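You operate a simulated robot arm through the tools that you are given. There is no shell and no other tool. Be economical: measure what you need, move in short steps, check, and stop when the job is done.

You run a simulated two-armed robot. Do the job below in one go: nothing can be reset, and whatever is moved stays where it is left.

TASK
Hold the yellow-clasp bottle on the drawer table steady with one hand and open the yellow clasp with the other.

The check looks at the end state, three seconds after you hand in, the way a careful person would. Anything else that was tipped, shoved, dropped, spilled or broken makes it a failure.

THE ROBOT
Two 7-joint arms with three-finger grippers on one trunk, on a base that drives. Base frame: it is fixed to the floor where the robot stands at the start and does not move with it; the origin is under the middle of the robot, x ahead of it, y to its left, z up; the surface under the hand at the start is at about z = 880. Units: mm, rad, N and s.
The left shoulder is at the start at [70, 146, 1208], the right one opposite. With the tool pointing down near the work surface each hand reaches from about 300 to 680 mm from the robot's upright axis, wherever it stands, measured 20 degrees to its own side. Places, roughly: yellow clasp [700, 100, 1100]. Payload 2.2 kg a hand.
Tool frame (each hand has its own): the origin (TCP) lies between the finger pads and is the grasp point; the fingertips stand 28 mm ahead of it; z points along the fingers, y is the line along which they close. Largest opening 102 mm; the body of the gripper starts 71 mm behind the TCP.
Orientation is that of the tool frame in the base frame, as a unit quaternion [w, x, y, z]. With the fingers straight down and closing along the base's y, the tool's x points along the base's -x, its y along +y and its z along -z.

THE INTERFACE
- The arms move only by the tool apply_moves. It takes "left_rows", "right_rows" or both (then of equal length, played together; a hand with none holds still); each is a list of rows, each a list of 7 numbers: the turn, a rotation vector about the tool's x, y, z in units of 60 degrees (1.0 is 60 degrees), then the shift along the tool's x, y, z in units of 250 mm (1.0 is 250 mm), then the gripper command, from -1 (shut) to 1 (fully open), values between in proportion. In form: [[ax, ay, az, tx, ty, tz, gripper], ...]. A call has 1 to 20 rows; each row is the pose to reach, as a shift and turn from the pose commanded when the call began, along the tool's axes at that moment. A call with a number of a shift or a turn outside -1 to 1 is refused whole. A row lasts 0.2 s, in which the tool goes at most 50 mm and 0.15 rad; a call with a longer step from one row to the next is refused whole, and so is a gripper value outside its range. Where a pose cannot be reached the arm comes as near as it can. A force on the tool above 40 N (or 10 N above the force at the start of the call, whichever is more), or a blocked arm, ends the call early, and 0.2 s more pass. The fingers move at their own pace and stop on an object; they squeeze with about 36 N. The grip force told is the motor's: it shows also when the fingers shut on nothing. Time passes only in rows, and 0.2 s behind the last, so rows that repeat a pose let the fingers close. It gives the time, the measured TCP pose, the force on the tool (base axes), the opening and the grip force at its end, in the units of the frame above (readings bear some noise), with the torque about the TCP (base axes, N m) and any sound that the robot's microphone picked up.
- Cameras (640 x 400 px; columns grow to the right, rows downward): "scene" is now at [139.7, 30.2, 1458.4]; the picture's right is [0.31, -0.95, 0.00], its down [-0.32, -0.10, -0.94] and it looks along [0.90, 0.29, -0.33] (base axes); focal length 294 px, centre (320, 200). "left" rides on the left gripper at [72, 38, -86] in its tool frame; the picture's right is [-0.47, 0.89, 0.00], its down [-0.60, -0.32, -0.73] and it looks along [-0.65, -0.34, 0.68] (tool axes); focal length 256 px, centre (320, 200). "right" rides on the right gripper at [69, 44, -86] in its tool frame; the picture's right is [-0.53, 0.84, 0.00], its down [-0.58, -0.36, -0.73] and it looks along [-0.62, -0.39, 0.68] (tool axes); focal length 256 px, centre (320, 200).
- grab_frame(camera): a new picture of that camera. No time passes.
- raise_lower(by): slides the trunk up (or, below 0, down) by that many mm; the arms and the scene camera ride with it, the base frame stays. It gives what a move gives, with no picture.
- base_move(legs): drives the robot by 1 to 6 legs, each [ahead, left, turn to the left] in mm, mm and rad, along the robot's own axes; the way and the turn of a leg run together, so that a leg with both is an arc; at most 1500 mm and 3.142 rad a leg. The arms and the cameras ride along, it lands a little off, and it stops where it bumps. It gives what a move gives.
- head_to(pan, tilt): turns the head with the scene camera to pan (to the left, within 1.501 rad either way) and tilt (down, from -0.506 to 1.204), counted from straight ahead of the robot. It gives what a move gives.
- measure_at(camera, pixels): for up to 12 pixels [column, row] of the newest picture of that camera ("zoom" is the newest enlarged one), the place [x, y, z] in the base frame of the surface seen there, good to about 2 mm. No time passes.
- close_up(camera, box): a new picture of the part [left, top, right, bottom] of that camera's present view, enlarged. No time passes.
- job_done(): hands the job in; it is judged then, once.

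Go step by step. Measure first, check grasps and placings, and put right what went wrong. The budget is 80 turns and 58 pictures, counting those below and the enlarged ones. Unless the task says otherwise, let go and move clear before handing in, and close with one line.

The tools are called by a JSON object that holds its "fn" and its "kwargs". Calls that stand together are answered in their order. apply_moves: Moves the arms, as the interface text tells. Its arguments: {"type":"object","properties":{"left_rows":{"type":"array","items":{"type":"array","items":{"type":"number"}}},"right_rows":{"type":"array","items":{"type":"array","items":{"type":"number"}}}},"required":[]} The other tools are called the same way: raise_lower (by) slides the trunk up or down; base_move (legs) drives the base; head_to (pan, tilt) turns the head that bears the scene camera; grab_frame (camera) takes a picture; measure_at (camera, pixels) gives the place of the surface under pixels of a picture; close_up (camera, box) takes an enlarged picture of a part of a camera's view; job_done () hands the job in.

At the start:

```text
t: 0.0
left_tool_pos: [464.0, 286.4, 1379.3]
left_tool_rot: [0.001, 0.0, 1.0, 0.001]
left_wrist_force: [0.7, 0.4, 0.7]
left_wrist_torque: [0.03, -0.04, -0.01]
left_width: 101.9
left_finger_force: 0.0
right_tool_pos: [494.6, -80.9, 1276.8]
right_tool_rot: [0.002, 0.0, 1.0, 0.001]
right_wrist_force: [0.4, 0.5, -0.7]
right_wrist_torque: [0.01, -0.01, 0.01]
right_width: 101.9
right_finger_force: 0.0
trunk travel left (down, up): [-745.0, 195.0]
robot x, y, heading: [-1.1, -3.9, -0.001]
head pan, tilt: [0.316, 0.34]
```

scene: 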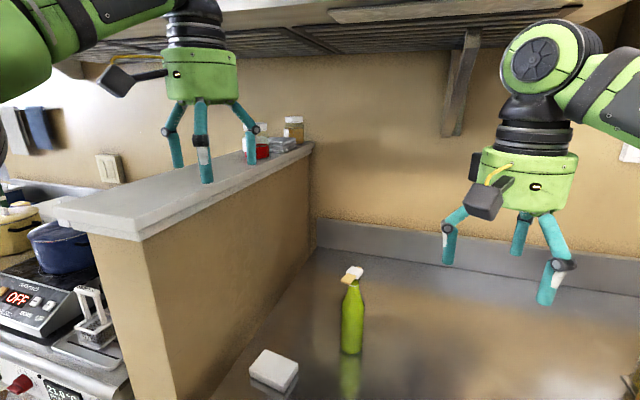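
right: 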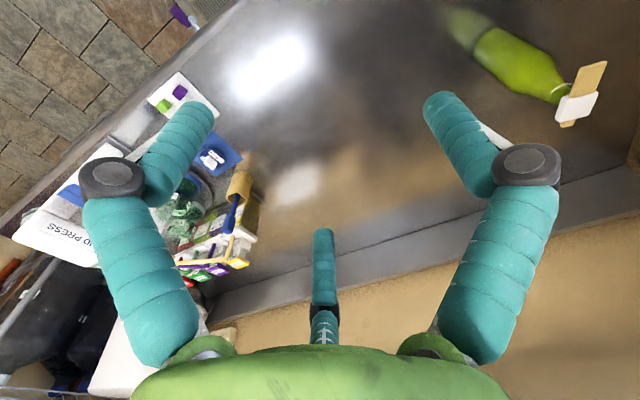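
left: 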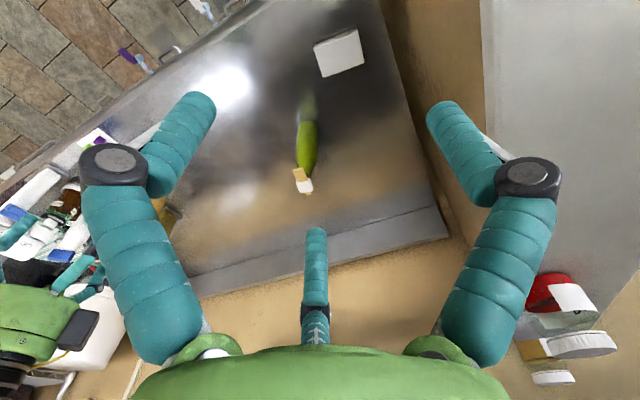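

The bottle stands at about column 352, rows 270-355 in the scene view, with a yellow/white clasp on top. I'll enlarge it and measure.

{"fn": "close_up", "kwargs": {"camera": "scene", "box": [310, 250, 400, 365]}}

{"fn": "measure_at", "kwargs": {"camera": "scene", "pixels": [[353, 272], [346, 280], [352, 290], [352, 320], [351, 350], [341, 330], [362, 330], [275, 370], [345, 372], [250, 330], [400, 250]]}}

{"fn": "close_up", "kwargs": {"camera": "right", "box": [440, 0, 640, 160]}}

{"fn": "close_up", "kwargs": {"camera": "left", "box": [260, 90, 350, 210]}}

```text
3.48 times, centred on (355, 308) of scene
```

zoom: 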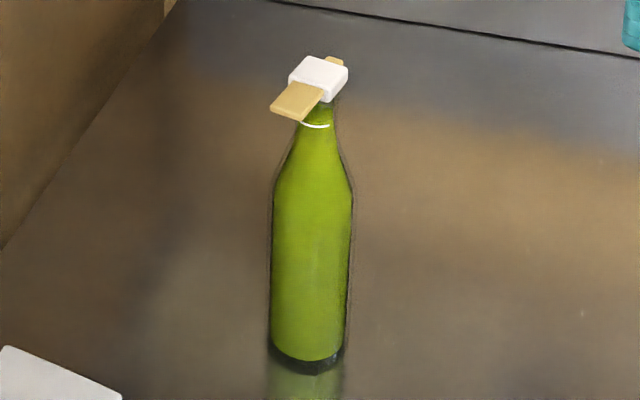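

```text
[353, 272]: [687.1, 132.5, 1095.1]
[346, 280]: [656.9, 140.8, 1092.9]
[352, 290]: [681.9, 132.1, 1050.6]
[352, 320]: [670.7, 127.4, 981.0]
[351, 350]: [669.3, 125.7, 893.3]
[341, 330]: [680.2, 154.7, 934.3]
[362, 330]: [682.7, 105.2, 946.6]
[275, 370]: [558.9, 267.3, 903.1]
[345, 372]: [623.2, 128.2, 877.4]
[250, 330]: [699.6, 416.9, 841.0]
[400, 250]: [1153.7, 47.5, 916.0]
```

```text
2.50 times, centred on (540, 80) of right
```

zoom: 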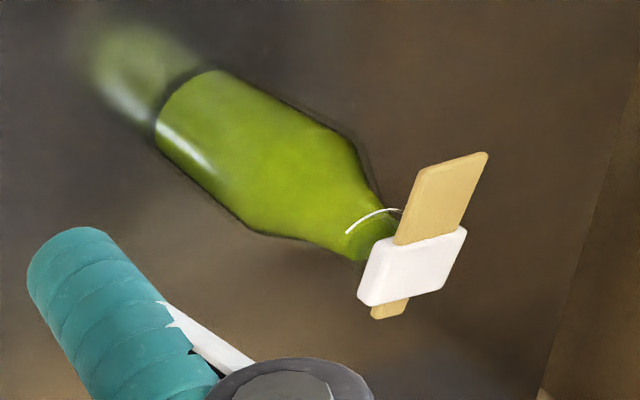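

```text
3.33 times, centred on (305, 150) of left
```

zoom: 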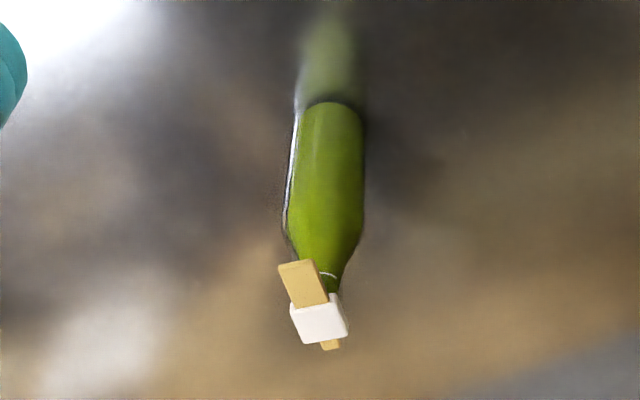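

The yellow bar runs through the white cap, its longer end toward me. I'll measure the bar ends and cap in detail from both wrist views.

{"fn": "close_up", "kwargs": {"camera": "right", "box": [540, 40, 620, 140]}}

{"fn": "measure_at", "kwargs": {"camera": "right", "pixels": [[604, 63], [585, 63], [592, 90], [575, 118], [560, 118], [570, 98], [596, 93], [592, 118], [564, 126], [576, 124], [587, 78], [550, 85]]}}

{"fn": "close_up", "kwargs": {"camera": "scene", "box": [336, 258, 372, 296]}}

```text
4.00 times, centred on (580, 90) of right
```

zoom: 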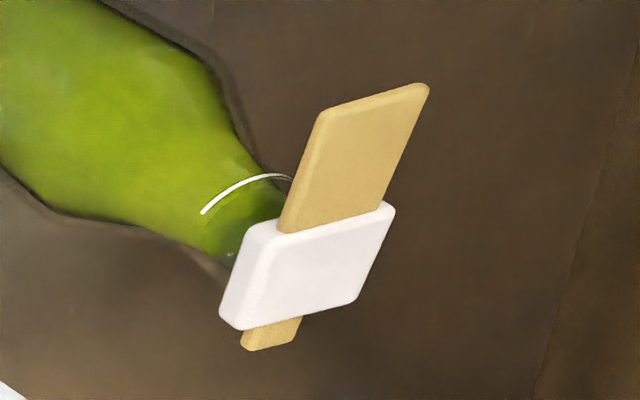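

```text
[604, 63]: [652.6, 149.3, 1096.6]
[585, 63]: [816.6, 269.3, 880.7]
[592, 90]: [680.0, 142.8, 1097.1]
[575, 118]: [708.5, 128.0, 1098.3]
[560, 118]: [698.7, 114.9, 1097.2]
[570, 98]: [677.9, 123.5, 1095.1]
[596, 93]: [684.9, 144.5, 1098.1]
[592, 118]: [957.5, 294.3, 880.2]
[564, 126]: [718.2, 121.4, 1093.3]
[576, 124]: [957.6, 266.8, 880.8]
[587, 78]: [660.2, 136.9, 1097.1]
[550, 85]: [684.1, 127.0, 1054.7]
```

```text
10.53 times, centred on (354, 277) of scene
```

zoom: 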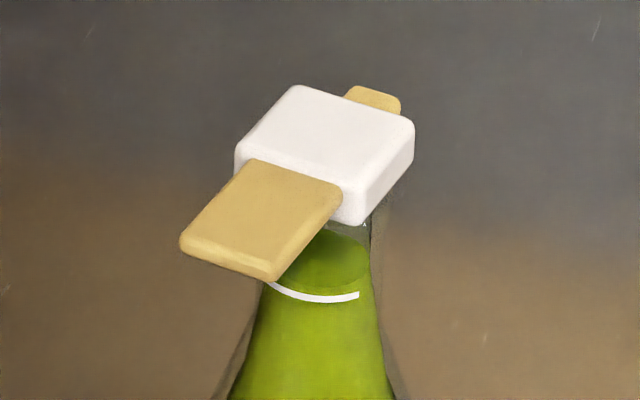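

The bar is about 22 mm wide, top at z≈1097, its long end reaching [655,145] and a short stub at [718,121] beyond the cap. I'll measure the partition, table front edge and the block so I can plan both arms.

{"fn": "measure_at", "kwargs": {"camera": "scene", "pixels": [[140, 238], [305, 152], [230, 250], [310, 262], [200, 330], [252, 375], [296, 368], [270, 352], [340, 395], [500, 395]]}}

{"fn": "head_to", "kwargs": {"pan": 0.1, "tilt": 0.9}}

{"fn": "grab_frame", "kwargs": {"camera": "scene"}}

```text
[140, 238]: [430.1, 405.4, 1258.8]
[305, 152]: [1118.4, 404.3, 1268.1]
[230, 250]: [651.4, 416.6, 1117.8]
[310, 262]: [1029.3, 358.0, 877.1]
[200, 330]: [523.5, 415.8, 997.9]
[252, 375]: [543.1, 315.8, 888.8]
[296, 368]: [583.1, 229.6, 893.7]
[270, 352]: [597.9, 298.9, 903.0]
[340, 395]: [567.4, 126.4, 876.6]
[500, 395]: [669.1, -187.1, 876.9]
```

```text
t: 1.0
left_tool_pos: [463.4, 285.0, 1379.7]
left_tool_rot: [0.001, -0.001, 1.0, 0.0]
left_wrist_force: [0.5, 0.1, 0.7]
left_wrist_torque: [0.03, 0.02, -0.02]
left_width: 102.1
left_finger_force: 0.1
right_tool_pos: [494.1, -80.0, 1278.2]
right_tool_rot: [0.002, 0.001, 1.0, 0.001]
right_wrist_force: [-0.6, -0.5, 0.1]
right_wrist_torque: [0.03, -0.02, -0.04]
right_width: 101.9
right_finger_force: 0.1
trunk travel left (down, up): [-745.0, 195.0]
robot x, y, heading: [-1.4, -0.8, 0.002]
head pan, tilt: [0.099, 0.901]
```

```text
49 pictures are left
```

scene: 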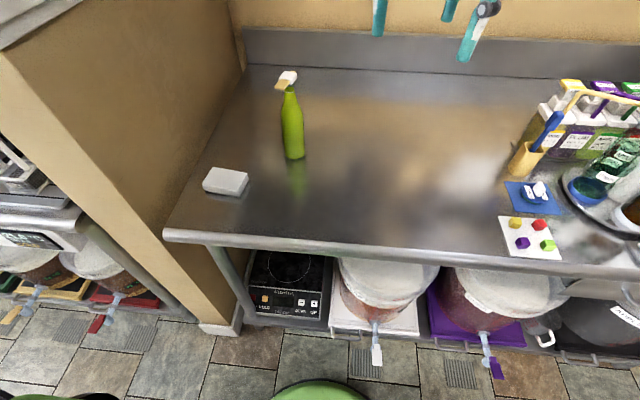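

The table is clear round the bottle (partition face at y≈405, block at [560,267]). Right hand will hold the body from the front-right; left will work the bar from the front. First, turn both hands' yaw in place.

{"fn": "apply_moves", "kwargs": {"right_rows": [[0, 0, -0.139, 0, 0, 0, 1], [0, 0, -0.278, 0, 0, 0, 1], [0, 0, -0.417, 0, 0, 0, 1], [0, 0, -0.556, 0, 0, 0, 1], [0, 0, -0.694, 0, 0, 0, 1], [0, 0, -0.833, 0, 0, 0, 1]], "left_rows": [[0, 0, 0.06, 0, 0, 0, -1], [0, 0, 0.12, 0, 0, 0, -1], [0, 0, 0.18, 0, 0, 0, -1], [0, 0, 0.24, 0, 0, 0, -1], [0, 0, 0.3, 0, 0, 0, -1], [0, 0, 0.367, 0, 0, 0, -1]]}}

{"fn": "apply_moves", "kwargs": {"right_rows": [[0, -0.125, 0, 0, 0, 0, 1], [0, -0.25, 0, 0, 0, 0, 1], [0, -0.375, 0, 0, 0, 0, 1], [0, -0.5, 0, 0, 0, 0, 1], [0, -0.625, 0, 0, 0, 0, 1], [0, -0.75, 0, 0, 0, 0, 1]], "left_rows": [[0, -0.125, 0, 0, 0, 0, -1], [0, -0.25, 0, 0, 0, 0, -1], [0, -0.375, 0, 0, 0, 0, -1], [0, -0.5, 0, 0, 0, 0, -1], [0, -0.625, 0, 0, 0, 0, -1], [0, -0.75, 0, 0, 0, 0, -1]]}}

{"fn": "apply_moves", "kwargs": {"right_rows": [[0, -0.1, 0, 0, 0, 0, 1], [0, -0.2, 0, 0, 0, 0, 1], [0, -0.3, 0, 0, 0, 0, 1], [0, -0.4, 0, 0, 0, 0, 1], [0, -0.5, 0, 0, 0, 0, 1], [0, -0.5, 0, 0, 0, 0, 1]], "left_rows": [[0, -0.125, 0, 0, 0, 0, -1], [0, -0.25, 0, 0, 0, 0, -1], [0, -0.375, 0, 0, 0, 0, -1], [0, -0.5, 0, 0, 0, 0, -1], [0, -0.625, 0, 0, 0, 0, -1], [0, -0.75, 0, 0, 0, 0, -1]]}}

{"fn": "head_to", "kwargs": {"pan": 0.2, "tilt": 0.5}}

{"fn": "grab_frame", "kwargs": {"camera": "scene"}}

```text
t: 2.4
left_tool_pos: [463.6, 285.9, 1380.6]
left_tool_rot: [0.0, 0.191, 0.982, 0.0]
left_wrist_force: [0.4, -0.1, -0.3]
left_wrist_torque: [0.04, 0.0, 0.0]
left_width: 1.9
left_finger_force: 31.5
right_tool_pos: [484.5, -78.2, 1270.6]
right_tool_rot: [0.003, -0.422, 0.906, 0.001]
right_wrist_force: [-1.0, -0.6, -0.3]
right_wrist_torque: [0.02, 0.04, 0.0]
right_width: 101.8
right_finger_force: 0.1
right hand out of reach, approached as far as the arm can: row 6
trunk travel left (down, up): [-745.0, 195.0]
robot x, y, heading: [4.1, 1.0, 0.001]
head pan, tilt: [0.099, 0.901]
```

```text
t: 3.8
left_tool_pos: [463.4, 286.0, 1380.0]
left_tool_rot: [0.378, 0.175, 0.906, -0.074]
left_wrist_force: [-0.1, 0.1, -0.3]
left_wrist_torque: [0.01, 0.03, -0.03]
left_width: 2.1
left_finger_force: 31.1
right_tool_pos: [484.5, -78.1, 1271.6]
right_tool_rot: [0.349, -0.39, 0.836, 0.162]
right_wrist_force: [0.0, 0.1, 0.2]
right_wrist_torque: [-0.04, -0.02, 0.03]
right_width: 102.3
right_finger_force: 0.1
trunk travel left (down, up): [-745.0, 195.0]
robot x, y, heading: [0.1, 0.5, 0.004]
head pan, tilt: [0.099, 0.901]
```

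```text
t: 5.2
left_tool_pos: [463.6, 288.4, 1380.4]
left_tool_rot: [0.695, 0.135, 0.693, -0.135]
left_wrist_force: [1.3, 0.0, 0.5]
left_wrist_torque: [0.03, 0.04, -0.01]
left_width: 2.1
left_finger_force: 31.5
right_tool_pos: [483.5, -77.0, 1271.2]
right_tool_rot: [0.554, -0.334, 0.718, 0.257]
right_wrist_force: [0.5, 0.8, -0.5]
right_wrist_torque: [0.03, 0.06, -0.02]
right_width: 101.8
right_finger_force: 0.1
trunk travel left (down, up): [-745.0, 195.0]
robot x, y, heading: [-1.7, -3.3, -0.002]
head pan, tilt: [0.099, 0.901]
```

```text
t: 6.0
left_tool_pos: [463.8, 287.2, 1381.4]
left_tool_rot: [0.695, 0.134, 0.693, -0.134]
left_wrist_force: [0.0, -0.1, -0.4]
left_wrist_torque: [-0.04, 0.02, 0.02]
left_width: 2.1
left_finger_force: 32.0
right_tool_pos: [484.4, -78.5, 1271.7]
right_tool_rot: [0.552, -0.335, 0.719, 0.257]
right_wrist_force: [0.2, 0.1, 1.1]
right_wrist_torque: [0.0, -0.02, 0.0]
right_width: 101.8
right_finger_force: 0.0
trunk travel left (down, up): [-745.0, 195.0]
robot x, y, heading: [2.8, -0.1, 0.006]
head pan, tilt: [0.201, 0.499]
```

```text
48 pictures are left
```

scene: 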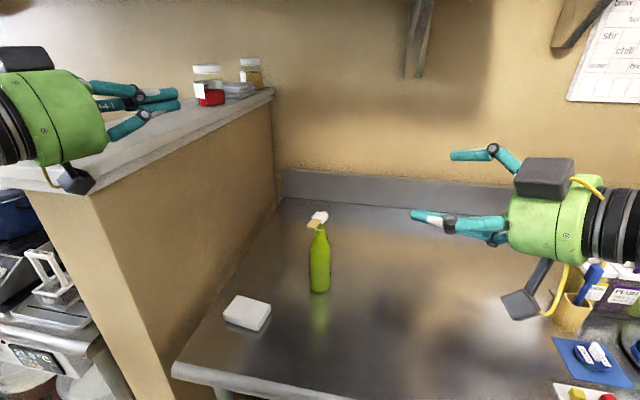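

Both hands are at the desired orientations. Now bring the right hand to a pre-grasp 110 mm short of the bottle, and the left first sideways/forward away from the partition, then down.

{"fn": "apply_moves", "kwargs": {"right_rows": [[0, 0, 0, 0.067, -0.009, 0.083, 1], [0, 0, 0, 0.134, -0.018, 0.166, 1], [0, 0, 0, 0.201, -0.027, 0.249, 1], [0, 0, 0, 0.268, -0.035, 0.331, 1], [0, 0, 0, 0.335, -0.044, 0.414, 1], [0, 0, 0, 0.402, -0.053, 0.497, 1], [0, 0, 0, 0.469, -0.062, 0.58, 1], [0, 0, 0, 0.536, -0.071, 0.663, 1], [0, 0, 0, 0.603, -0.08, 0.746, 1], [0, 0, 0, 0.67, -0.088, 0.828, 1], [0, 0, 0, 0.737, -0.097, 0.911, 1], [0, 0, 0, 0.804, -0.106, 0.994, 1]], "left_rows": [[0, 0, 0, 0, -0.06, 0.1, -1], [0, 0, 0, 0, -0.12, 0.2, -1], [0, 0, 0, 0, -0.18, 0.3, -1], [0, 0, 0, 0, -0.24, 0.4, -1], [0, 0, 0, 0.1, -0.26, 0.5, -1], [0, 0, 0, 0.22, -0.26, 0.6, -1], [0, 0, 0, 0.36, -0.26, 0.618, -1], [0, 0, 0, 0.5, -0.26, 0.618, -1], [0, 0, 0, 0.64, -0.26, 0.618, -1], [0, 0, 0, 0.78, -0.26, 0.618, -1], [0, 0, 0, 0.9, -0.26, 0.618, -1], [0, 0, 0, 0.98, -0.26, 0.618, -1]]}}

{"fn": "grab_frame", "kwargs": {"camera": "scene"}}

{"fn": "grab_frame", "kwargs": {"camera": "right"}}

{"fn": "grab_frame", "kwargs": {"camera": "left"}}

```text
t: 8.6
left_tool_pos: [582.9, 165.7, 1132.8]
left_tool_rot: [0.695, 0.135, 0.694, -0.135]
left_wrist_force: [-0.4, 0.3, 0.5]
left_wrist_torque: [-0.02, -0.01, -0.02]
left_width: 1.8
left_finger_force: 31.5
right_tool_pos: [626.8, 48.4, 1011.1]
right_tool_rot: [0.552, -0.335, 0.718, 0.257]
right_wrist_force: [0.1, 0.2, -0.5]
right_wrist_torque: [0.01, -0.02, -0.02]
right_width: 101.9
right_finger_force: 0.1
trunk travel left (down, up): [-745.0, 195.0]
robot x, y, heading: [-1.8, 1.6, -0.002]
head pan, tilt: [0.201, 0.499]
```

```text
47 pictures are left
```

scene: 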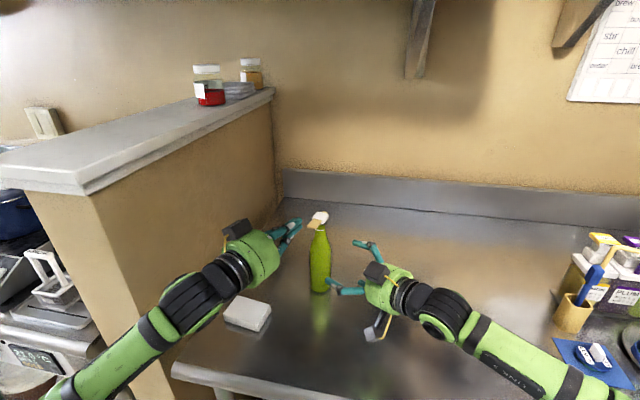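

```text
46 pictures are left
```

right: 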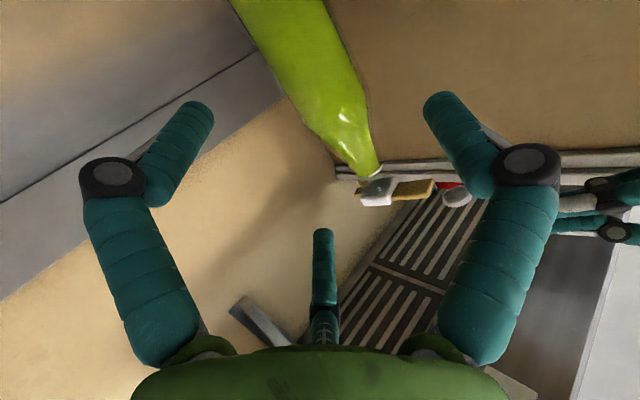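

```text
45 pictures are left
```

left: 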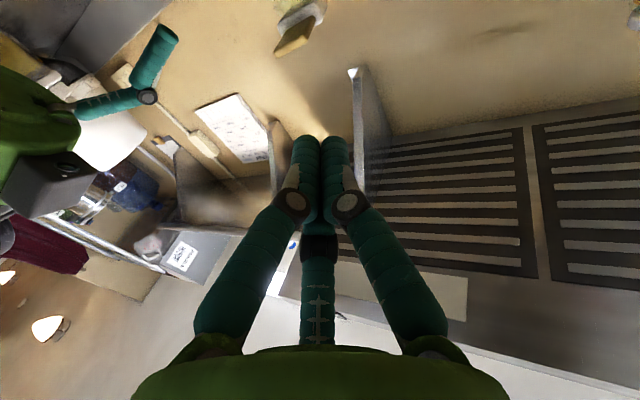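

Both hands are placed as planned; the cap is seen from below in the right view (column 390, row 190) and left view (column 300, row 25). I'll enlarge these to understand the mechanism.

{"fn": "close_up", "kwargs": {"camera": "right", "box": [330, 130, 450, 220]}}

{"fn": "close_up", "kwargs": {"camera": "left", "box": [250, 0, 350, 70]}}

{"fn": "measure_at", "kwargs": {"camera": "left", "pixels": [[292, 38], [280, 48], [305, 22], [308, 38]]}}

{"fn": "measure_at", "kwargs": {"camera": "right", "pixels": [[431, 182], [415, 188], [430, 193], [375, 195], [360, 190], [340, 100], [300, 50], [372, 170]]}}

```text
4.44 times, centred on (390, 175) of right
```

zoom: 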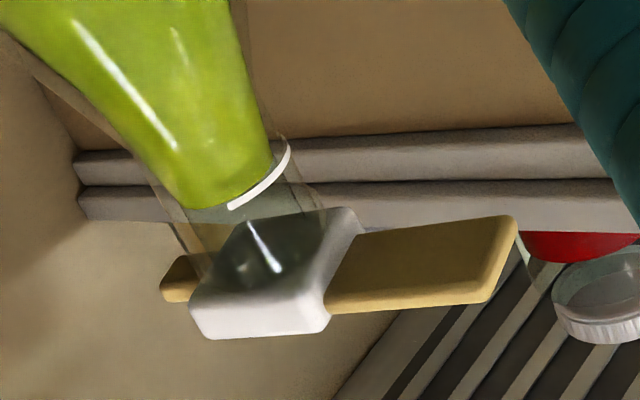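

```text
5.71 times, centred on (300, 35) of left
```

zoom: 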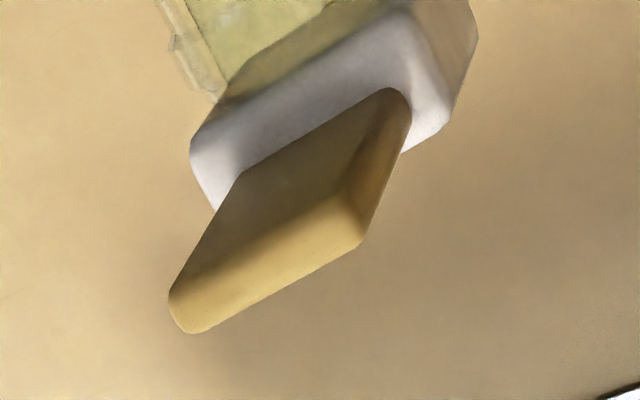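

```text
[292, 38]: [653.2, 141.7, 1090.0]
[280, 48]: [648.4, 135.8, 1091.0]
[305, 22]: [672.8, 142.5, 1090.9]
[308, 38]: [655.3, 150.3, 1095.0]
```

```text
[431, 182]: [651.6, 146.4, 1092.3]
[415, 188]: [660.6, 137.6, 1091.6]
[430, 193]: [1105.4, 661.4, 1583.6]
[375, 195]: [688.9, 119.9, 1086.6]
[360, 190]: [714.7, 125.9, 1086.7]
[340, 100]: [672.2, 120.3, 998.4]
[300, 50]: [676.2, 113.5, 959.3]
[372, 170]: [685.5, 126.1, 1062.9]
```

The bar passes through the cap housing (underside z≈1091, thickness ~5), bottle full of liquid to the neck, so it must stay upright. Next, slide the right hand straight in around the body.

{"fn": "apply_moves", "kwargs": {"right_rows": [[0, 0, 0, 0, 0, 0.055, 1], [0, 0, 0, 0, 0, 0.11, 1], [0, 0, 0, 0, 0, 0.165, 1], [0, 0, 0, 0, 0, 0.22, 1], [0, 0, 0, 0, 0, 0.275, 1], [0, 0, 0, 0, 0, 0.33, 1], [0, 0, 0, 0, 0, 0.385, 1], [0, 0, 0, 0, 0, 0.44, 1]]}}

{"fn": "grab_frame", "kwargs": {"camera": "right"}}

{"fn": "close_up", "kwargs": {"camera": "scene", "box": [220, 180, 440, 320]}}

```text
t: 10.4
left_tool_pos: [583.1, 166.7, 1132.6]
left_tool_rot: [0.695, 0.134, 0.694, -0.134]
left_wrist_force: [0.5, 0.0, 0.4]
left_wrist_torque: [0.01, 0.02, -0.01]
left_width: 2.0
left_finger_force: 31.4
right_tool_pos: [694.7, 129.5, 987.1]
right_tool_rot: [0.553, -0.334, 0.719, 0.257]
right_wrist_force: [1.1, 0.0, 0.4]
right_wrist_torque: [-0.09, -0.1, -0.03]
right_width: 102.3
right_finger_force: 0.1
trunk travel left (down, up): [-745.0, 195.0]
robot x, y, heading: [0.1, 1.4, 0.0]
head pan, tilt: [0.201, 0.499]
```

```text
42 pictures are left
```

right: 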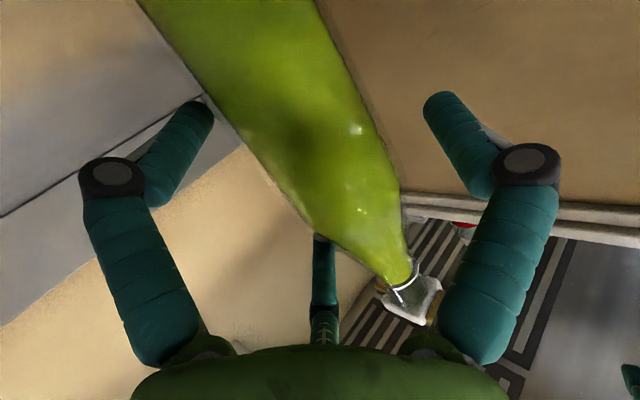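

```text
2.86 times, centred on (330, 250) of scene
```

zoom: 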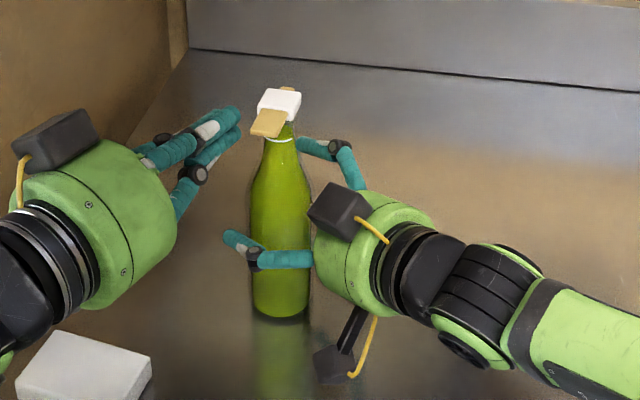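

Bottle sits between the right fingers (view columns 240-400). Closing gradually.

{"fn": "apply_moves", "kwargs": {"right_rows": [[0, 0, 0, 0, 0, 0, 0.6], [0, 0, 0, 0, 0, 0, 0.3], [0, 0, 0, 0, 0, 0, 0.15], [0, 0, 0, 0, 0, 0, 0.08], [0, 0, 0, 0, 0, 0, 0.02], [0, 0, 0, 0, 0, 0, -0.05], [0, 0, 0, 0, 0, 0, -0.15], [0, 0, 0, 0, 0, 0, -1], [0, 0, 0, 0, 0, 0, -1]]}}

{"fn": "grab_frame", "kwargs": {"camera": "scene"}}

{"fn": "measure_at", "kwargs": {"camera": "scene", "pixels": [[319, 214], [313, 225], [319, 280]]}}

```text
t: 12.4
left_tool_pos: [581.8, 164.5, 1134.0]
left_tool_rot: [0.694, 0.135, 0.694, -0.135]
left_wrist_force: [-0.1, 0.8, 0.6]
left_wrist_torque: [0.01, -0.02, -0.02]
left_width: 2.0
left_finger_force: 31.1
right_tool_pos: [693.3, 129.0, 986.6]
right_tool_rot: [0.553, -0.333, 0.719, 0.256]
right_wrist_force: [-0.4, -1.1, 0.2]
right_wrist_torque: [-0.28, -0.08, 0.01]
right_width: 78.2
right_finger_force: 35.9
trunk travel left (down, up): [-745.0, 195.0]
robot x, y, heading: [0.6, 2.8, -0.002]
head pan, tilt: [0.201, 0.499]
```

```text
40 pictures are left
```

scene: 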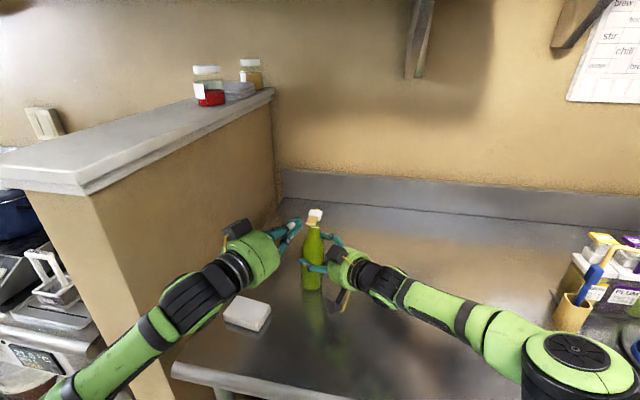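

```text
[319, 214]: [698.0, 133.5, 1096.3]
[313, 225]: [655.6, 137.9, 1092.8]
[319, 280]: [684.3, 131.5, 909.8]
```

Grip holds at 78 mm width with 36 N; the cap seems shifted from column 319 to 315. Zooming to check tilt and lever position.

{"fn": "close_up", "kwargs": {"camera": "scene", "box": [260, 195, 360, 305]}}

{"fn": "grab_frame", "kwargs": {"camera": "right"}}

{"fn": "close_up", "kwargs": {"camera": "left", "box": [250, 0, 350, 70]}}

```text
3.64 times, centred on (310, 250) of scene
```

zoom: 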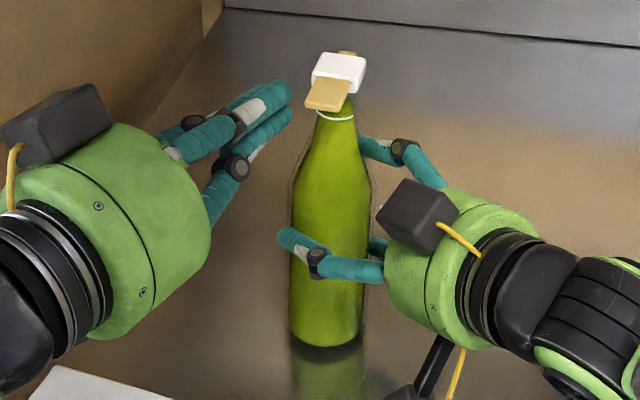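

```text
38 pictures are left
```

right: 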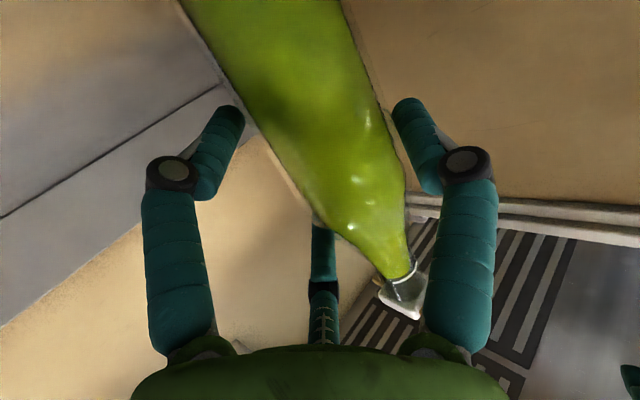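

```text
5.71 times, centred on (300, 35) of left
```

zoom: 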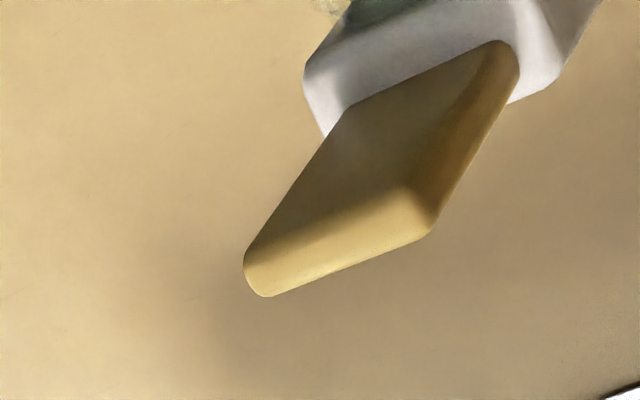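

Bottle is upright and gripped, but it turned slightly about its axis. Re-measuring the bar in the left and scene views.

{"fn": "close_up", "kwargs": {"camera": "scene", "box": [296, 200, 336, 228]}}

{"fn": "measure_at", "kwargs": {"camera": "left", "pixels": [[290, 47], [317, 37], [304, 41], [306, 23], [331, 16], [334, 10], [300, 35]]}}

```text
14.29 times, centred on (316, 214) of scene
```

zoom: 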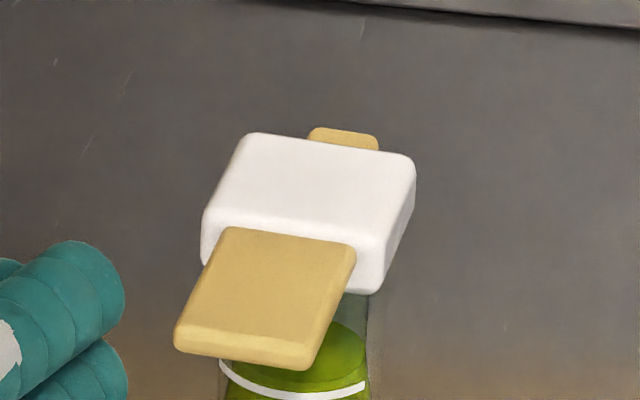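

```text
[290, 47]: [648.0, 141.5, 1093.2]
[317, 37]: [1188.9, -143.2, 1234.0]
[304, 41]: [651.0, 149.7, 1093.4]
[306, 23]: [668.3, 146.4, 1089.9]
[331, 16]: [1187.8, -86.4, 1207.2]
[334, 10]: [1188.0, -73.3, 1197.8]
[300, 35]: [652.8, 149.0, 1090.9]
```

{"fn": "measure_at", "kwargs": {"camera": "zoom", "pixels": [[185, 335], [305, 350], [235, 240], [345, 255], [245, 300], [245, 345], [255, 145], [400, 165], [375, 250], [345, 140], [310, 200]]}}

```text
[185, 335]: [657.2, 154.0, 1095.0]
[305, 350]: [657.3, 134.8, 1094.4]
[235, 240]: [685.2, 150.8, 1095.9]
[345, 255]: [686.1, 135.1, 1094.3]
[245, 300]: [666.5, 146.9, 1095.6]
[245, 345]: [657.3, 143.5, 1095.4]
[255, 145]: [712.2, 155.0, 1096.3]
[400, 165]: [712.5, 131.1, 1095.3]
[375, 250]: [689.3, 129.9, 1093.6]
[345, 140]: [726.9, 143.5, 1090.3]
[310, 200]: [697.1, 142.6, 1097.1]
```

Bar end mid is now at [655,144], top z≈1095, underside ≈1090, pointing along −x; cap centre [699,142]. Lowering the closed left fingers and sliding the tips about 13 mm under the bar.

{"fn": "apply_moves", "kwargs": {"left_rows": [[0, 0, 0, 0.08, 0, 0, -1], [0, 0, 0, 0.16, 0, 0, -1], [0, 0, 0, 0.242, 0, 0, -1], [0, 0, 0, 0.242, 0.016, 0.08, -1], [0, 0, 0, 0.242, 0.032, 0.16, -1], [0, 0, 0, 0.242, 0.048, 0.239, -1]]}}

{"fn": "close_up", "kwargs": {"camera": "scene", "box": [276, 195, 346, 240]}}

{"fn": "grab_frame", "kwargs": {"camera": "left"}}

```text
t: 13.8
left_tool_pos: [644.3, 154.7, 1074.1]
left_tool_rot: [0.695, 0.134, 0.694, -0.134]
left_wrist_force: [-0.1, 0.5, -0.2]
left_wrist_torque: [-0.04, 0.01, 0.04]
left_width: 2.1
left_finger_force: 31.6
right_tool_pos: [695.2, 129.2, 986.5]
right_tool_rot: [0.552, -0.335, 0.719, 0.258]
right_wrist_force: [0.4, -0.7, -1.2]
right_wrist_torque: [-0.19, -0.12, -0.01]
right_width: 78.3
right_finger_force: 36.2
trunk travel left (down, up): [-745.0, 195.0]
robot x, y, heading: [1.7, 2.1, -0.003]
head pan, tilt: [0.201, 0.499]
```

```text
8.89 times, centred on (311, 218) of scene
```

zoom: 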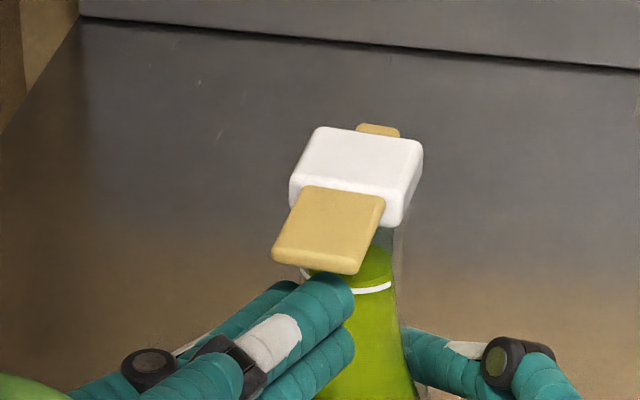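

```text
34 pictures are left
```

left: 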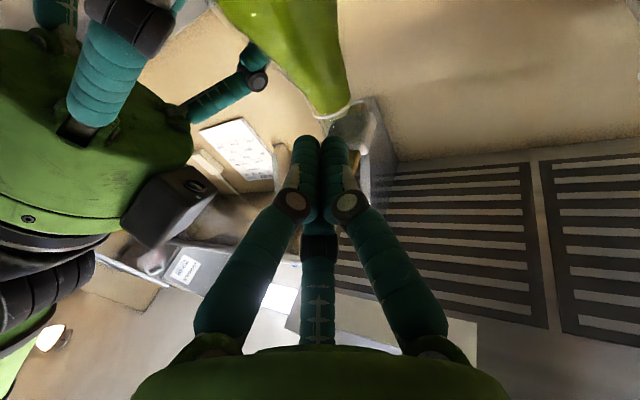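

The tips are under the bar. Lifting gently, 14 mm first, watching force.

{"fn": "apply_moves", "kwargs": {"left_rows": [[0, 0, 0, -0.02, 0, 0, -1], [0, 0, 0, -0.032, 0, 0, -1], [0, 0, 0, -0.044, 0, 0, -1], [0, 0, 0, -0.056, 0, 0, -1]]}}

{"fn": "close_up", "kwargs": {"camera": "scene", "box": [276, 195, 346, 240]}}

```text
t: 14.8
left_tool_pos: [643.9, 156.7, 1086.7]
left_tool_rot: [0.694, 0.134, 0.694, -0.134]
left_wrist_force: [0.6, 0.2, -1.2]
left_wrist_torque: [0.02, 0.0, 0.0]
left_width: 2.2
left_finger_force: 30.8
right_tool_pos: [693.7, 129.9, 986.2]
right_tool_rot: [0.552, -0.335, 0.718, 0.258]
right_wrist_force: [-0.8, -0.5, -0.4]
right_wrist_torque: [-0.18, -0.07, -0.04]
right_width: 78.0
right_finger_force: 35.7
trunk travel left (down, up): [-745.0, 195.0]
robot x, y, heading: [0.7, 2.0, -0.002]
head pan, tilt: [0.201, 0.499]
```

```text
8.89 times, centred on (311, 218) of scene
```

zoom: 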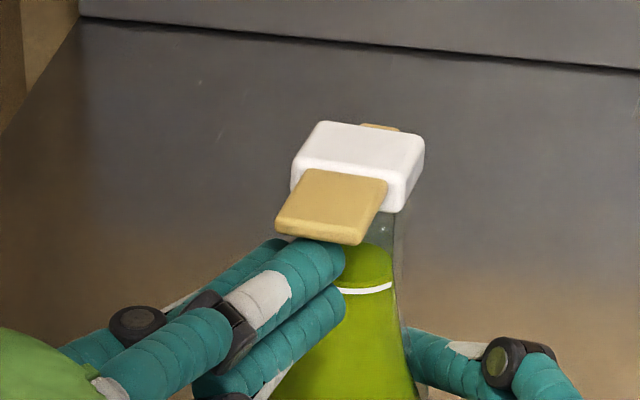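

Bar and cap lid are lifting together with barely any force (~1 N): it's a flip-top hinged at the far side (~[722,143,1088]). Continuing along the arc to about 45°.

{"fn": "apply_moves", "kwargs": {"left_rows": [[0, 0, 0, -0.032, 0, 0.001, -1], [0, 0, 0, -0.062, 0.003, 0.007, -1], [0, 0, 0, -0.086, 0.006, 0.014, -1], [0, 0, 0, -0.112, 0.01, 0.026, -1], [0, 0, 0, -0.136, 0.016, 0.041, -1], [0, 0, 0, -0.155, 0.023, 0.056, -1]]}}

{"fn": "close_up", "kwargs": {"camera": "scene", "box": [266, 175, 366, 240]}}

```text
t: 16.2
left_tool_pos: [656.7, 157.4, 1126.2]
left_tool_rot: [0.695, 0.134, 0.693, -0.134]
left_wrist_force: [0.1, 0.1, -0.3]
left_wrist_torque: [0.03, 0.0, 0.01]
left_width: 2.1
left_finger_force: 31.1
right_tool_pos: [694.4, 129.5, 986.3]
right_tool_rot: [0.552, -0.335, 0.719, 0.257]
right_wrist_force: [0.5, -1.2, 0.2]
right_wrist_torque: [-0.13, -0.1, 0.04]
right_width: 78.0
right_finger_force: 35.5
trunk travel left (down, up): [-745.0, 195.0]
robot x, y, heading: [-2.2, 2.1, 0.004]
head pan, tilt: [0.201, 0.499]
```

```text
6.15 times, centred on (316, 208) of scene
```

zoom: 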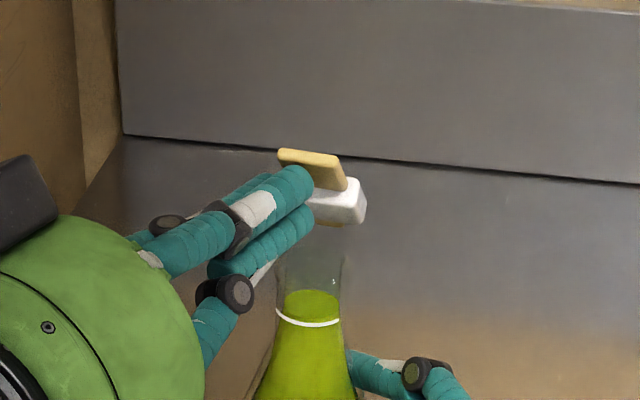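

The lid is tipping back past ~50° (bar now upright-ish at zoom 310,170). Continuing the arc over the top.

{"fn": "apply_moves", "kwargs": {"left_rows": [[0, 0, 0, -0.016, 0.009, 0.022, -1], [0, 0, 0, -0.028, 0.019, 0.048, -1], [0, 0, 0, -0.04, 0.028, 0.07, -1], [0, 0, 0, -0.048, 0.038, 0.095, -1], [0, 0, 0, -0.052, 0.048, 0.119, -1], [0, 0, 0, -0.056, 0.058, 0.145, -1], [0, 0, 0, -0.056, 0.069, 0.171, -1]]}}

{"fn": "close_up", "kwargs": {"camera": "scene", "box": [266, 175, 366, 240]}}

```text
t: 17.8
left_tool_pos: [704.1, 155.9, 1141.3]
left_tool_rot: [0.695, 0.135, 0.693, -0.134]
left_wrist_force: [0.5, -0.2, 0.3]
left_wrist_torque: [0.0, 0.0, 0.0]
left_width: 2.2
left_finger_force: 30.9
right_tool_pos: [694.3, 129.0, 987.3]
right_tool_rot: [0.552, -0.334, 0.719, 0.256]
right_wrist_force: [0.8, 0.2, 0.0]
right_wrist_torque: [-0.17, -0.1, 0.03]
right_width: 78.2
right_finger_force: 35.6
trunk travel left (down, up): [-745.0, 195.0]
robot x, y, heading: [1.2, -0.6, -0.003]
head pan, tilt: [0.201, 0.499]
```

```text
6.15 times, centred on (316, 208) of scene
```

zoom: 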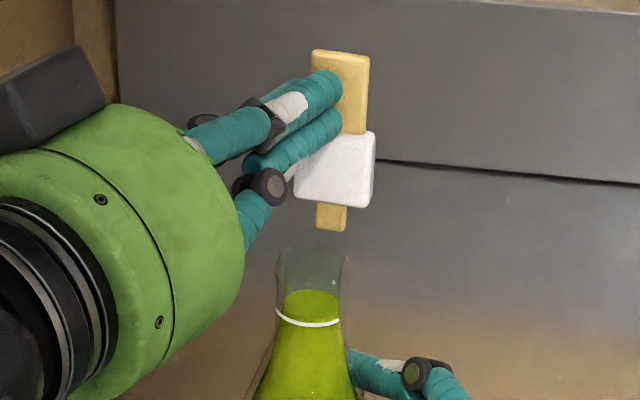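

Lid now stands about vertical with the stub (zoom 332,217) low. Measuring its angle.

{"fn": "measure_at", "kwargs": {"camera": "zoom", "pixels": [[355, 65], [357, 120], [345, 145], [345, 190], [330, 225], [330, 208], [310, 260], [330, 280]]}}

```text
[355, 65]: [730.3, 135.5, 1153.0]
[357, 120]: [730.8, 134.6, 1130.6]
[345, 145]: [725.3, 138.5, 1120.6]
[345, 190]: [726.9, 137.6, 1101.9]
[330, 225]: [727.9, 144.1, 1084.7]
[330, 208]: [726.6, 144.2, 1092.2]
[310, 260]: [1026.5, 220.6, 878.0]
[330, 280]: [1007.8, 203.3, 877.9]
```

The bar face is vertical at x≈730 (about 90°). Pushing it further back past the balance point.

{"fn": "apply_moves", "kwargs": {"left_rows": [[0, 0, 0, 0, 0.01, 0.025, -1], [0, 0, 0, 0.004, 0.02, 0.05, -1], [0, 0, 0, 0.012, 0.03, 0.075, -1], [0, 0, 0, 0.024, 0.04, 0.1, -1], [0, 0, 0, 0.04, 0.048, 0.12, -1]]}}

{"fn": "close_up", "kwargs": {"camera": "scene", "box": [266, 175, 366, 240]}}

```text
t: 19.0
left_tool_pos: [735.3, 156.0, 1130.6]
left_tool_rot: [0.695, 0.134, 0.694, -0.134]
left_wrist_force: [0.4, -0.5, -0.6]
left_wrist_torque: [0.02, 0.0, 0.01]
left_width: 1.9
left_finger_force: 31.2
right_tool_pos: [694.6, 129.9, 987.2]
right_tool_rot: [0.553, -0.335, 0.719, 0.258]
right_wrist_force: [-0.2, -0.8, 0.0]
right_wrist_torque: [-0.19, -0.04, -0.01]
right_width: 78.3
right_finger_force: 36.5
trunk travel left (down, up): [-745.0, 195.0]
robot x, y, heading: [-1.9, -0.5, -0.001]
head pan, tilt: [0.201, 0.499]
```

```text
6.15 times, centred on (316, 208) of scene
```

zoom: 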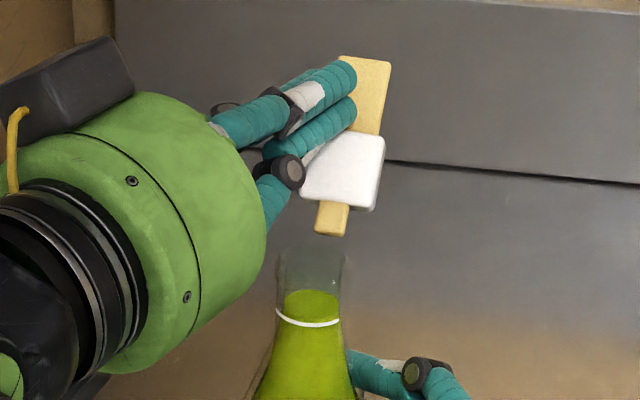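

{"fn": "measure_at", "kwargs": {"camera": "zoom", "pixels": [[380, 70], [372, 125], [360, 145], [350, 195], [332, 225]]}}

```text
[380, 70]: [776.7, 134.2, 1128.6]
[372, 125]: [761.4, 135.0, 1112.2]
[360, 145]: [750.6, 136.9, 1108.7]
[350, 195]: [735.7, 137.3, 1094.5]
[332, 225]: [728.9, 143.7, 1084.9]
```

The lid leans back at about 140° from closed, well past vertical. Withdrawing the left hand straight back along its fingers and checking the lid stays.

{"fn": "apply_moves", "kwargs": {"left_rows": [[0, 0, 0, 0, 0, -0.08, -1], [0, 0, 0, 0, 0, -0.2, -1], [0, 0, 0, 0, 0, -0.32, -1], [0, 0, 0, 0, 0, -0.44, -1], [0, 0, 0, 0, 0, -0.56, -1], [0, 0, 0, 0, 0, -0.68, -1], [0, 0, 0, 0, 0, -0.8, -1]]}}

{"fn": "close_up", "kwargs": {"camera": "scene", "box": [236, 175, 376, 300]}}

```text
t: 20.6
left_tool_pos: [550.1, 234.5, 1131.5]
left_tool_rot: [0.696, 0.134, 0.693, -0.134]
left_wrist_force: [-0.6, 0.7, 0.3]
left_wrist_torque: [0.0, -0.01, -0.01]
left_width: 1.9
left_finger_force: 31.7
right_tool_pos: [693.9, 129.1, 985.6]
right_tool_rot: [0.553, -0.335, 0.718, 0.257]
right_wrist_force: [-0.9, -2.4, 0.8]
right_wrist_torque: [-0.28, 0.13, 0.0]
right_width: 78.0
right_finger_force: 35.5
trunk travel left (down, up): [-745.0, 195.0]
robot x, y, heading: [2.8, 1.0, 0.001]
head pan, tilt: [0.201, 0.499]
```

```text
3.20 times, centred on (306, 238) of scene
```

zoom: 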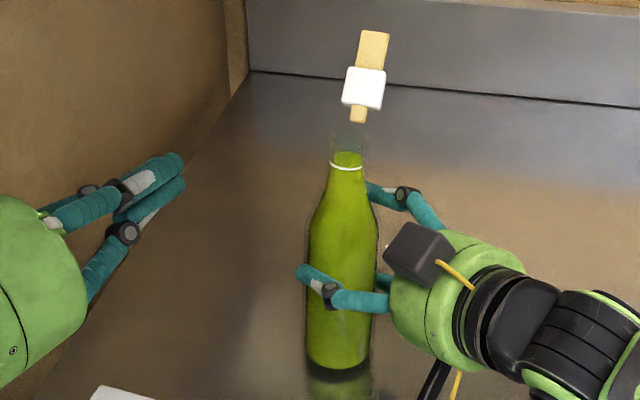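

The lid stays open with the left hand clear. Checking its angle, then easing the right fingers open.

{"fn": "measure_at", "kwargs": {"camera": "zoom", "pixels": [[373, 38], [366, 62], [365, 85], [357, 115], [340, 355]]}}

{"fn": "apply_moves", "kwargs": {"right_rows": [[0, 0, 0, 0, 0, 0, 0.56], [0, 0, 0, 0, 0, 0, 0.62], [0, 0, 0, 0, 0, 0, 0.7], [0, 0, 0, 0, 0, 0, 0.8], [0, 0, 0, 0, 0, 0, 1], [0, 0, 0, 0, 0, 0, 1]]}}

{"fn": "close_up", "kwargs": {"camera": "scene", "box": [236, 175, 376, 300]}}

{"fn": "grab_frame", "kwargs": {"camera": "right"}}

```text
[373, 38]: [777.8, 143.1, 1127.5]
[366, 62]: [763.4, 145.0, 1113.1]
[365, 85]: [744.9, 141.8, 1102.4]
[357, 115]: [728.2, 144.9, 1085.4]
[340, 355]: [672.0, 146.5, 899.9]
```

```text
t: 22.0
left_tool_pos: [550.2, 232.4, 1131.5]
left_tool_rot: [0.695, 0.134, 0.693, -0.134]
left_wrist_force: [-0.4, 0.1, -0.2]
left_wrist_torque: [0.02, -0.02, -0.02]
left_width: 2.1
left_finger_force: 31.4
right_tool_pos: [693.3, 128.4, 987.4]
right_tool_rot: [0.553, -0.335, 0.718, 0.258]
right_wrist_force: [1.0, 0.1, 1.2]
right_wrist_torque: [-0.01, -0.04, 0.0]
right_width: 102.1
right_finger_force: 0.1
trunk travel left (down, up): [-745.0, 195.0]
robot x, y, heading: [3.9, 2.4, 0.002]
head pan, tilt: [0.201, 0.499]
```

```text
3.20 times, centred on (306, 238) of scene
```

zoom: 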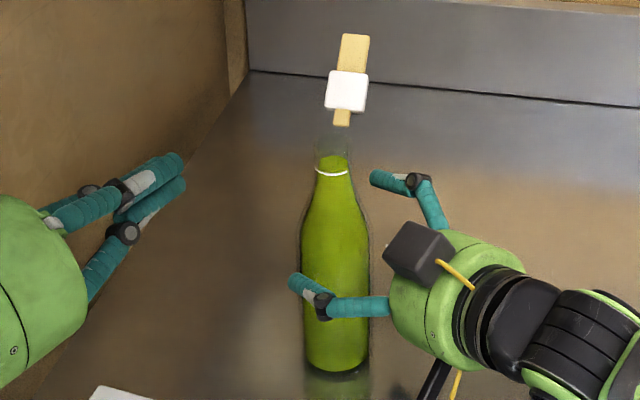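

```text
27 pictures are left
```

right: 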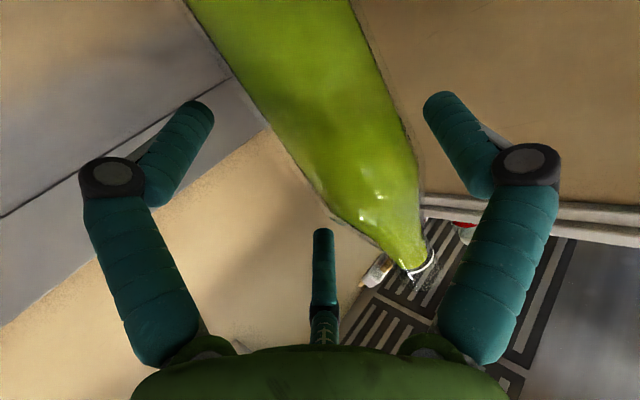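

The bottle straightened as the fingers opened; I'll wait briefly and check that it's standing still and not leaning on a finger.

{"fn": "apply_moves", "kwargs": {"right_rows": [[0, 0, 0, 0, 0, 0, 1], [0, 0, 0, 0, 0, 0, 1], [0, 0, 0, 0, 0, 0, 1]]}}

{"fn": "close_up", "kwargs": {"camera": "scene", "box": [276, 175, 356, 300]}}

{"fn": "measure_at", "kwargs": {"camera": "zoom", "pixels": [[350, 180], [350, 250], [330, 340], [330, 350], [300, 250], [390, 250], [310, 340], [390, 340]]}}

```text
t: 22.8
left_tool_pos: [551.3, 233.1, 1129.9]
left_tool_rot: [0.695, 0.135, 0.693, -0.135]
left_wrist_force: [-0.1, 0.2, -1.4]
left_wrist_torque: [-0.04, 0.01, 0.03]
left_width: 2.3
left_finger_force: 31.7
right_tool_pos: [694.7, 129.6, 986.7]
right_tool_rot: [0.553, -0.333, 0.719, 0.256]
right_wrist_force: [-1.1, -0.6, 0.5]
right_wrist_torque: [0.02, 0.04, 0.0]
right_width: 101.5
right_finger_force: 0.0
trunk travel left (down, up): [-745.0, 195.0]
robot x, y, heading: [-2.2, 2.7, -0.004]
head pan, tilt: [0.201, 0.499]
```

```text
3.20 times, centred on (316, 238) of scene
```

zoom: 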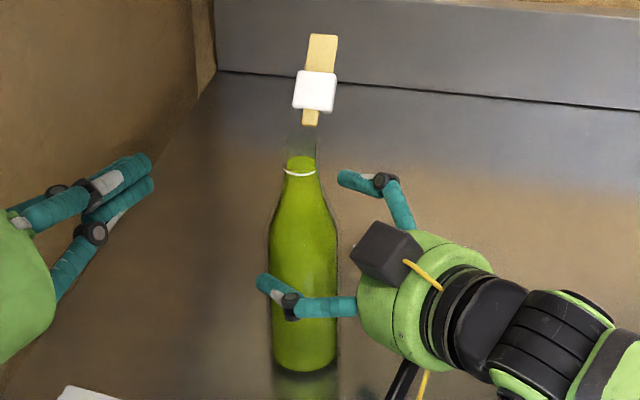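

```text
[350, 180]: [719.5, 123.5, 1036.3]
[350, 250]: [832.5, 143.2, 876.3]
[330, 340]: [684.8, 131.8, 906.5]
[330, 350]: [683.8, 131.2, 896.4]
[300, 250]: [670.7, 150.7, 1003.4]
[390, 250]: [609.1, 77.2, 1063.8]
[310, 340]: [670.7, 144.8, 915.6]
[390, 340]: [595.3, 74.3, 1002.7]
```

The bottle stands upright and still, about 5 mm nearer the outer finger. Centring the right hand by 5 mm, then backing out along the fingers.

{"fn": "apply_moves", "kwargs": {"right_rows": [[0, 0, 0, 0, 0.01, 0, 1], [0, 0, 0, 0, 0.02, 0, 1], [0, 0, 0, 0, 0.02, -0.05, 1], [0, 0, 0, 0, 0.02, -0.1, 1], [0, 0, 0, 0, 0.02, -0.16, 1], [0, 0, 0, 0, 0.02, -0.24, 1], [0, 0, 0, 0, 0.02, -0.34, 1], [0, 0, 0, 0, 0.02, -0.46, 1], [0, 0, 0, 0, 0.02, -0.58, 1], [0, 0, 0, 0, 0.02, -0.7, 1]]}}

{"fn": "grab_frame", "kwargs": {"camera": "scene"}}

{"fn": "close_up", "kwargs": {"camera": "scene", "box": [276, 175, 356, 300]}}

```text
t: 25.0
left_tool_pos: [549.7, 232.0, 1132.4]
left_tool_rot: [0.696, 0.136, 0.693, -0.134]
left_wrist_force: [-0.5, 0.1, -0.5]
left_wrist_torque: [0.01, 0.01, 0.02]
left_width: 2.3
left_finger_force: 31.0
right_tool_pos: [580.6, 2.9, 1030.4]
right_tool_rot: [0.553, -0.335, 0.718, 0.258]
right_wrist_force: [-0.4, -0.6, 1.0]
right_wrist_torque: [0.0, -0.01, 0.0]
right_width: 102.1
right_finger_force: 0.0
trunk travel left (down, up): [-745.0, 195.0]
robot x, y, heading: [-2.7, 0.5, 0.001]
head pan, tilt: [0.201, 0.499]
```

```text
25 pictures are left
```

scene: 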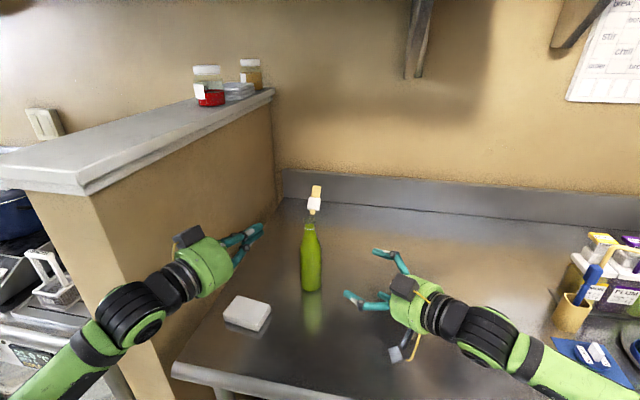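

```text
3.20 times, centred on (316, 238) of scene
```

zoom: 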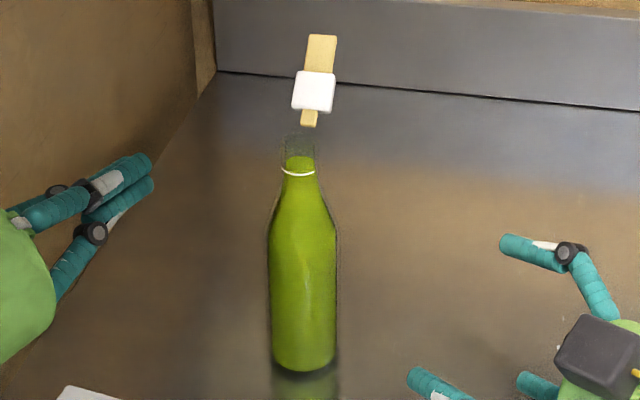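

The bottle stands upright on its own, the yellow clasp is still swung back, the block hasn't moved and both hands are clear, so I'm handing in.

{"fn": "job_done", "kwargs": {}}

```text
The job is handed in.
```

I held the bottle with the right hand and opened the yellow clasp with the left. The lid swung back to about 140° and stayed there. After I let go, the bottle stood upright on its own, about 12 mm from where it began because closing the grip nudged it. Nothing else was touched and nothing spilled.
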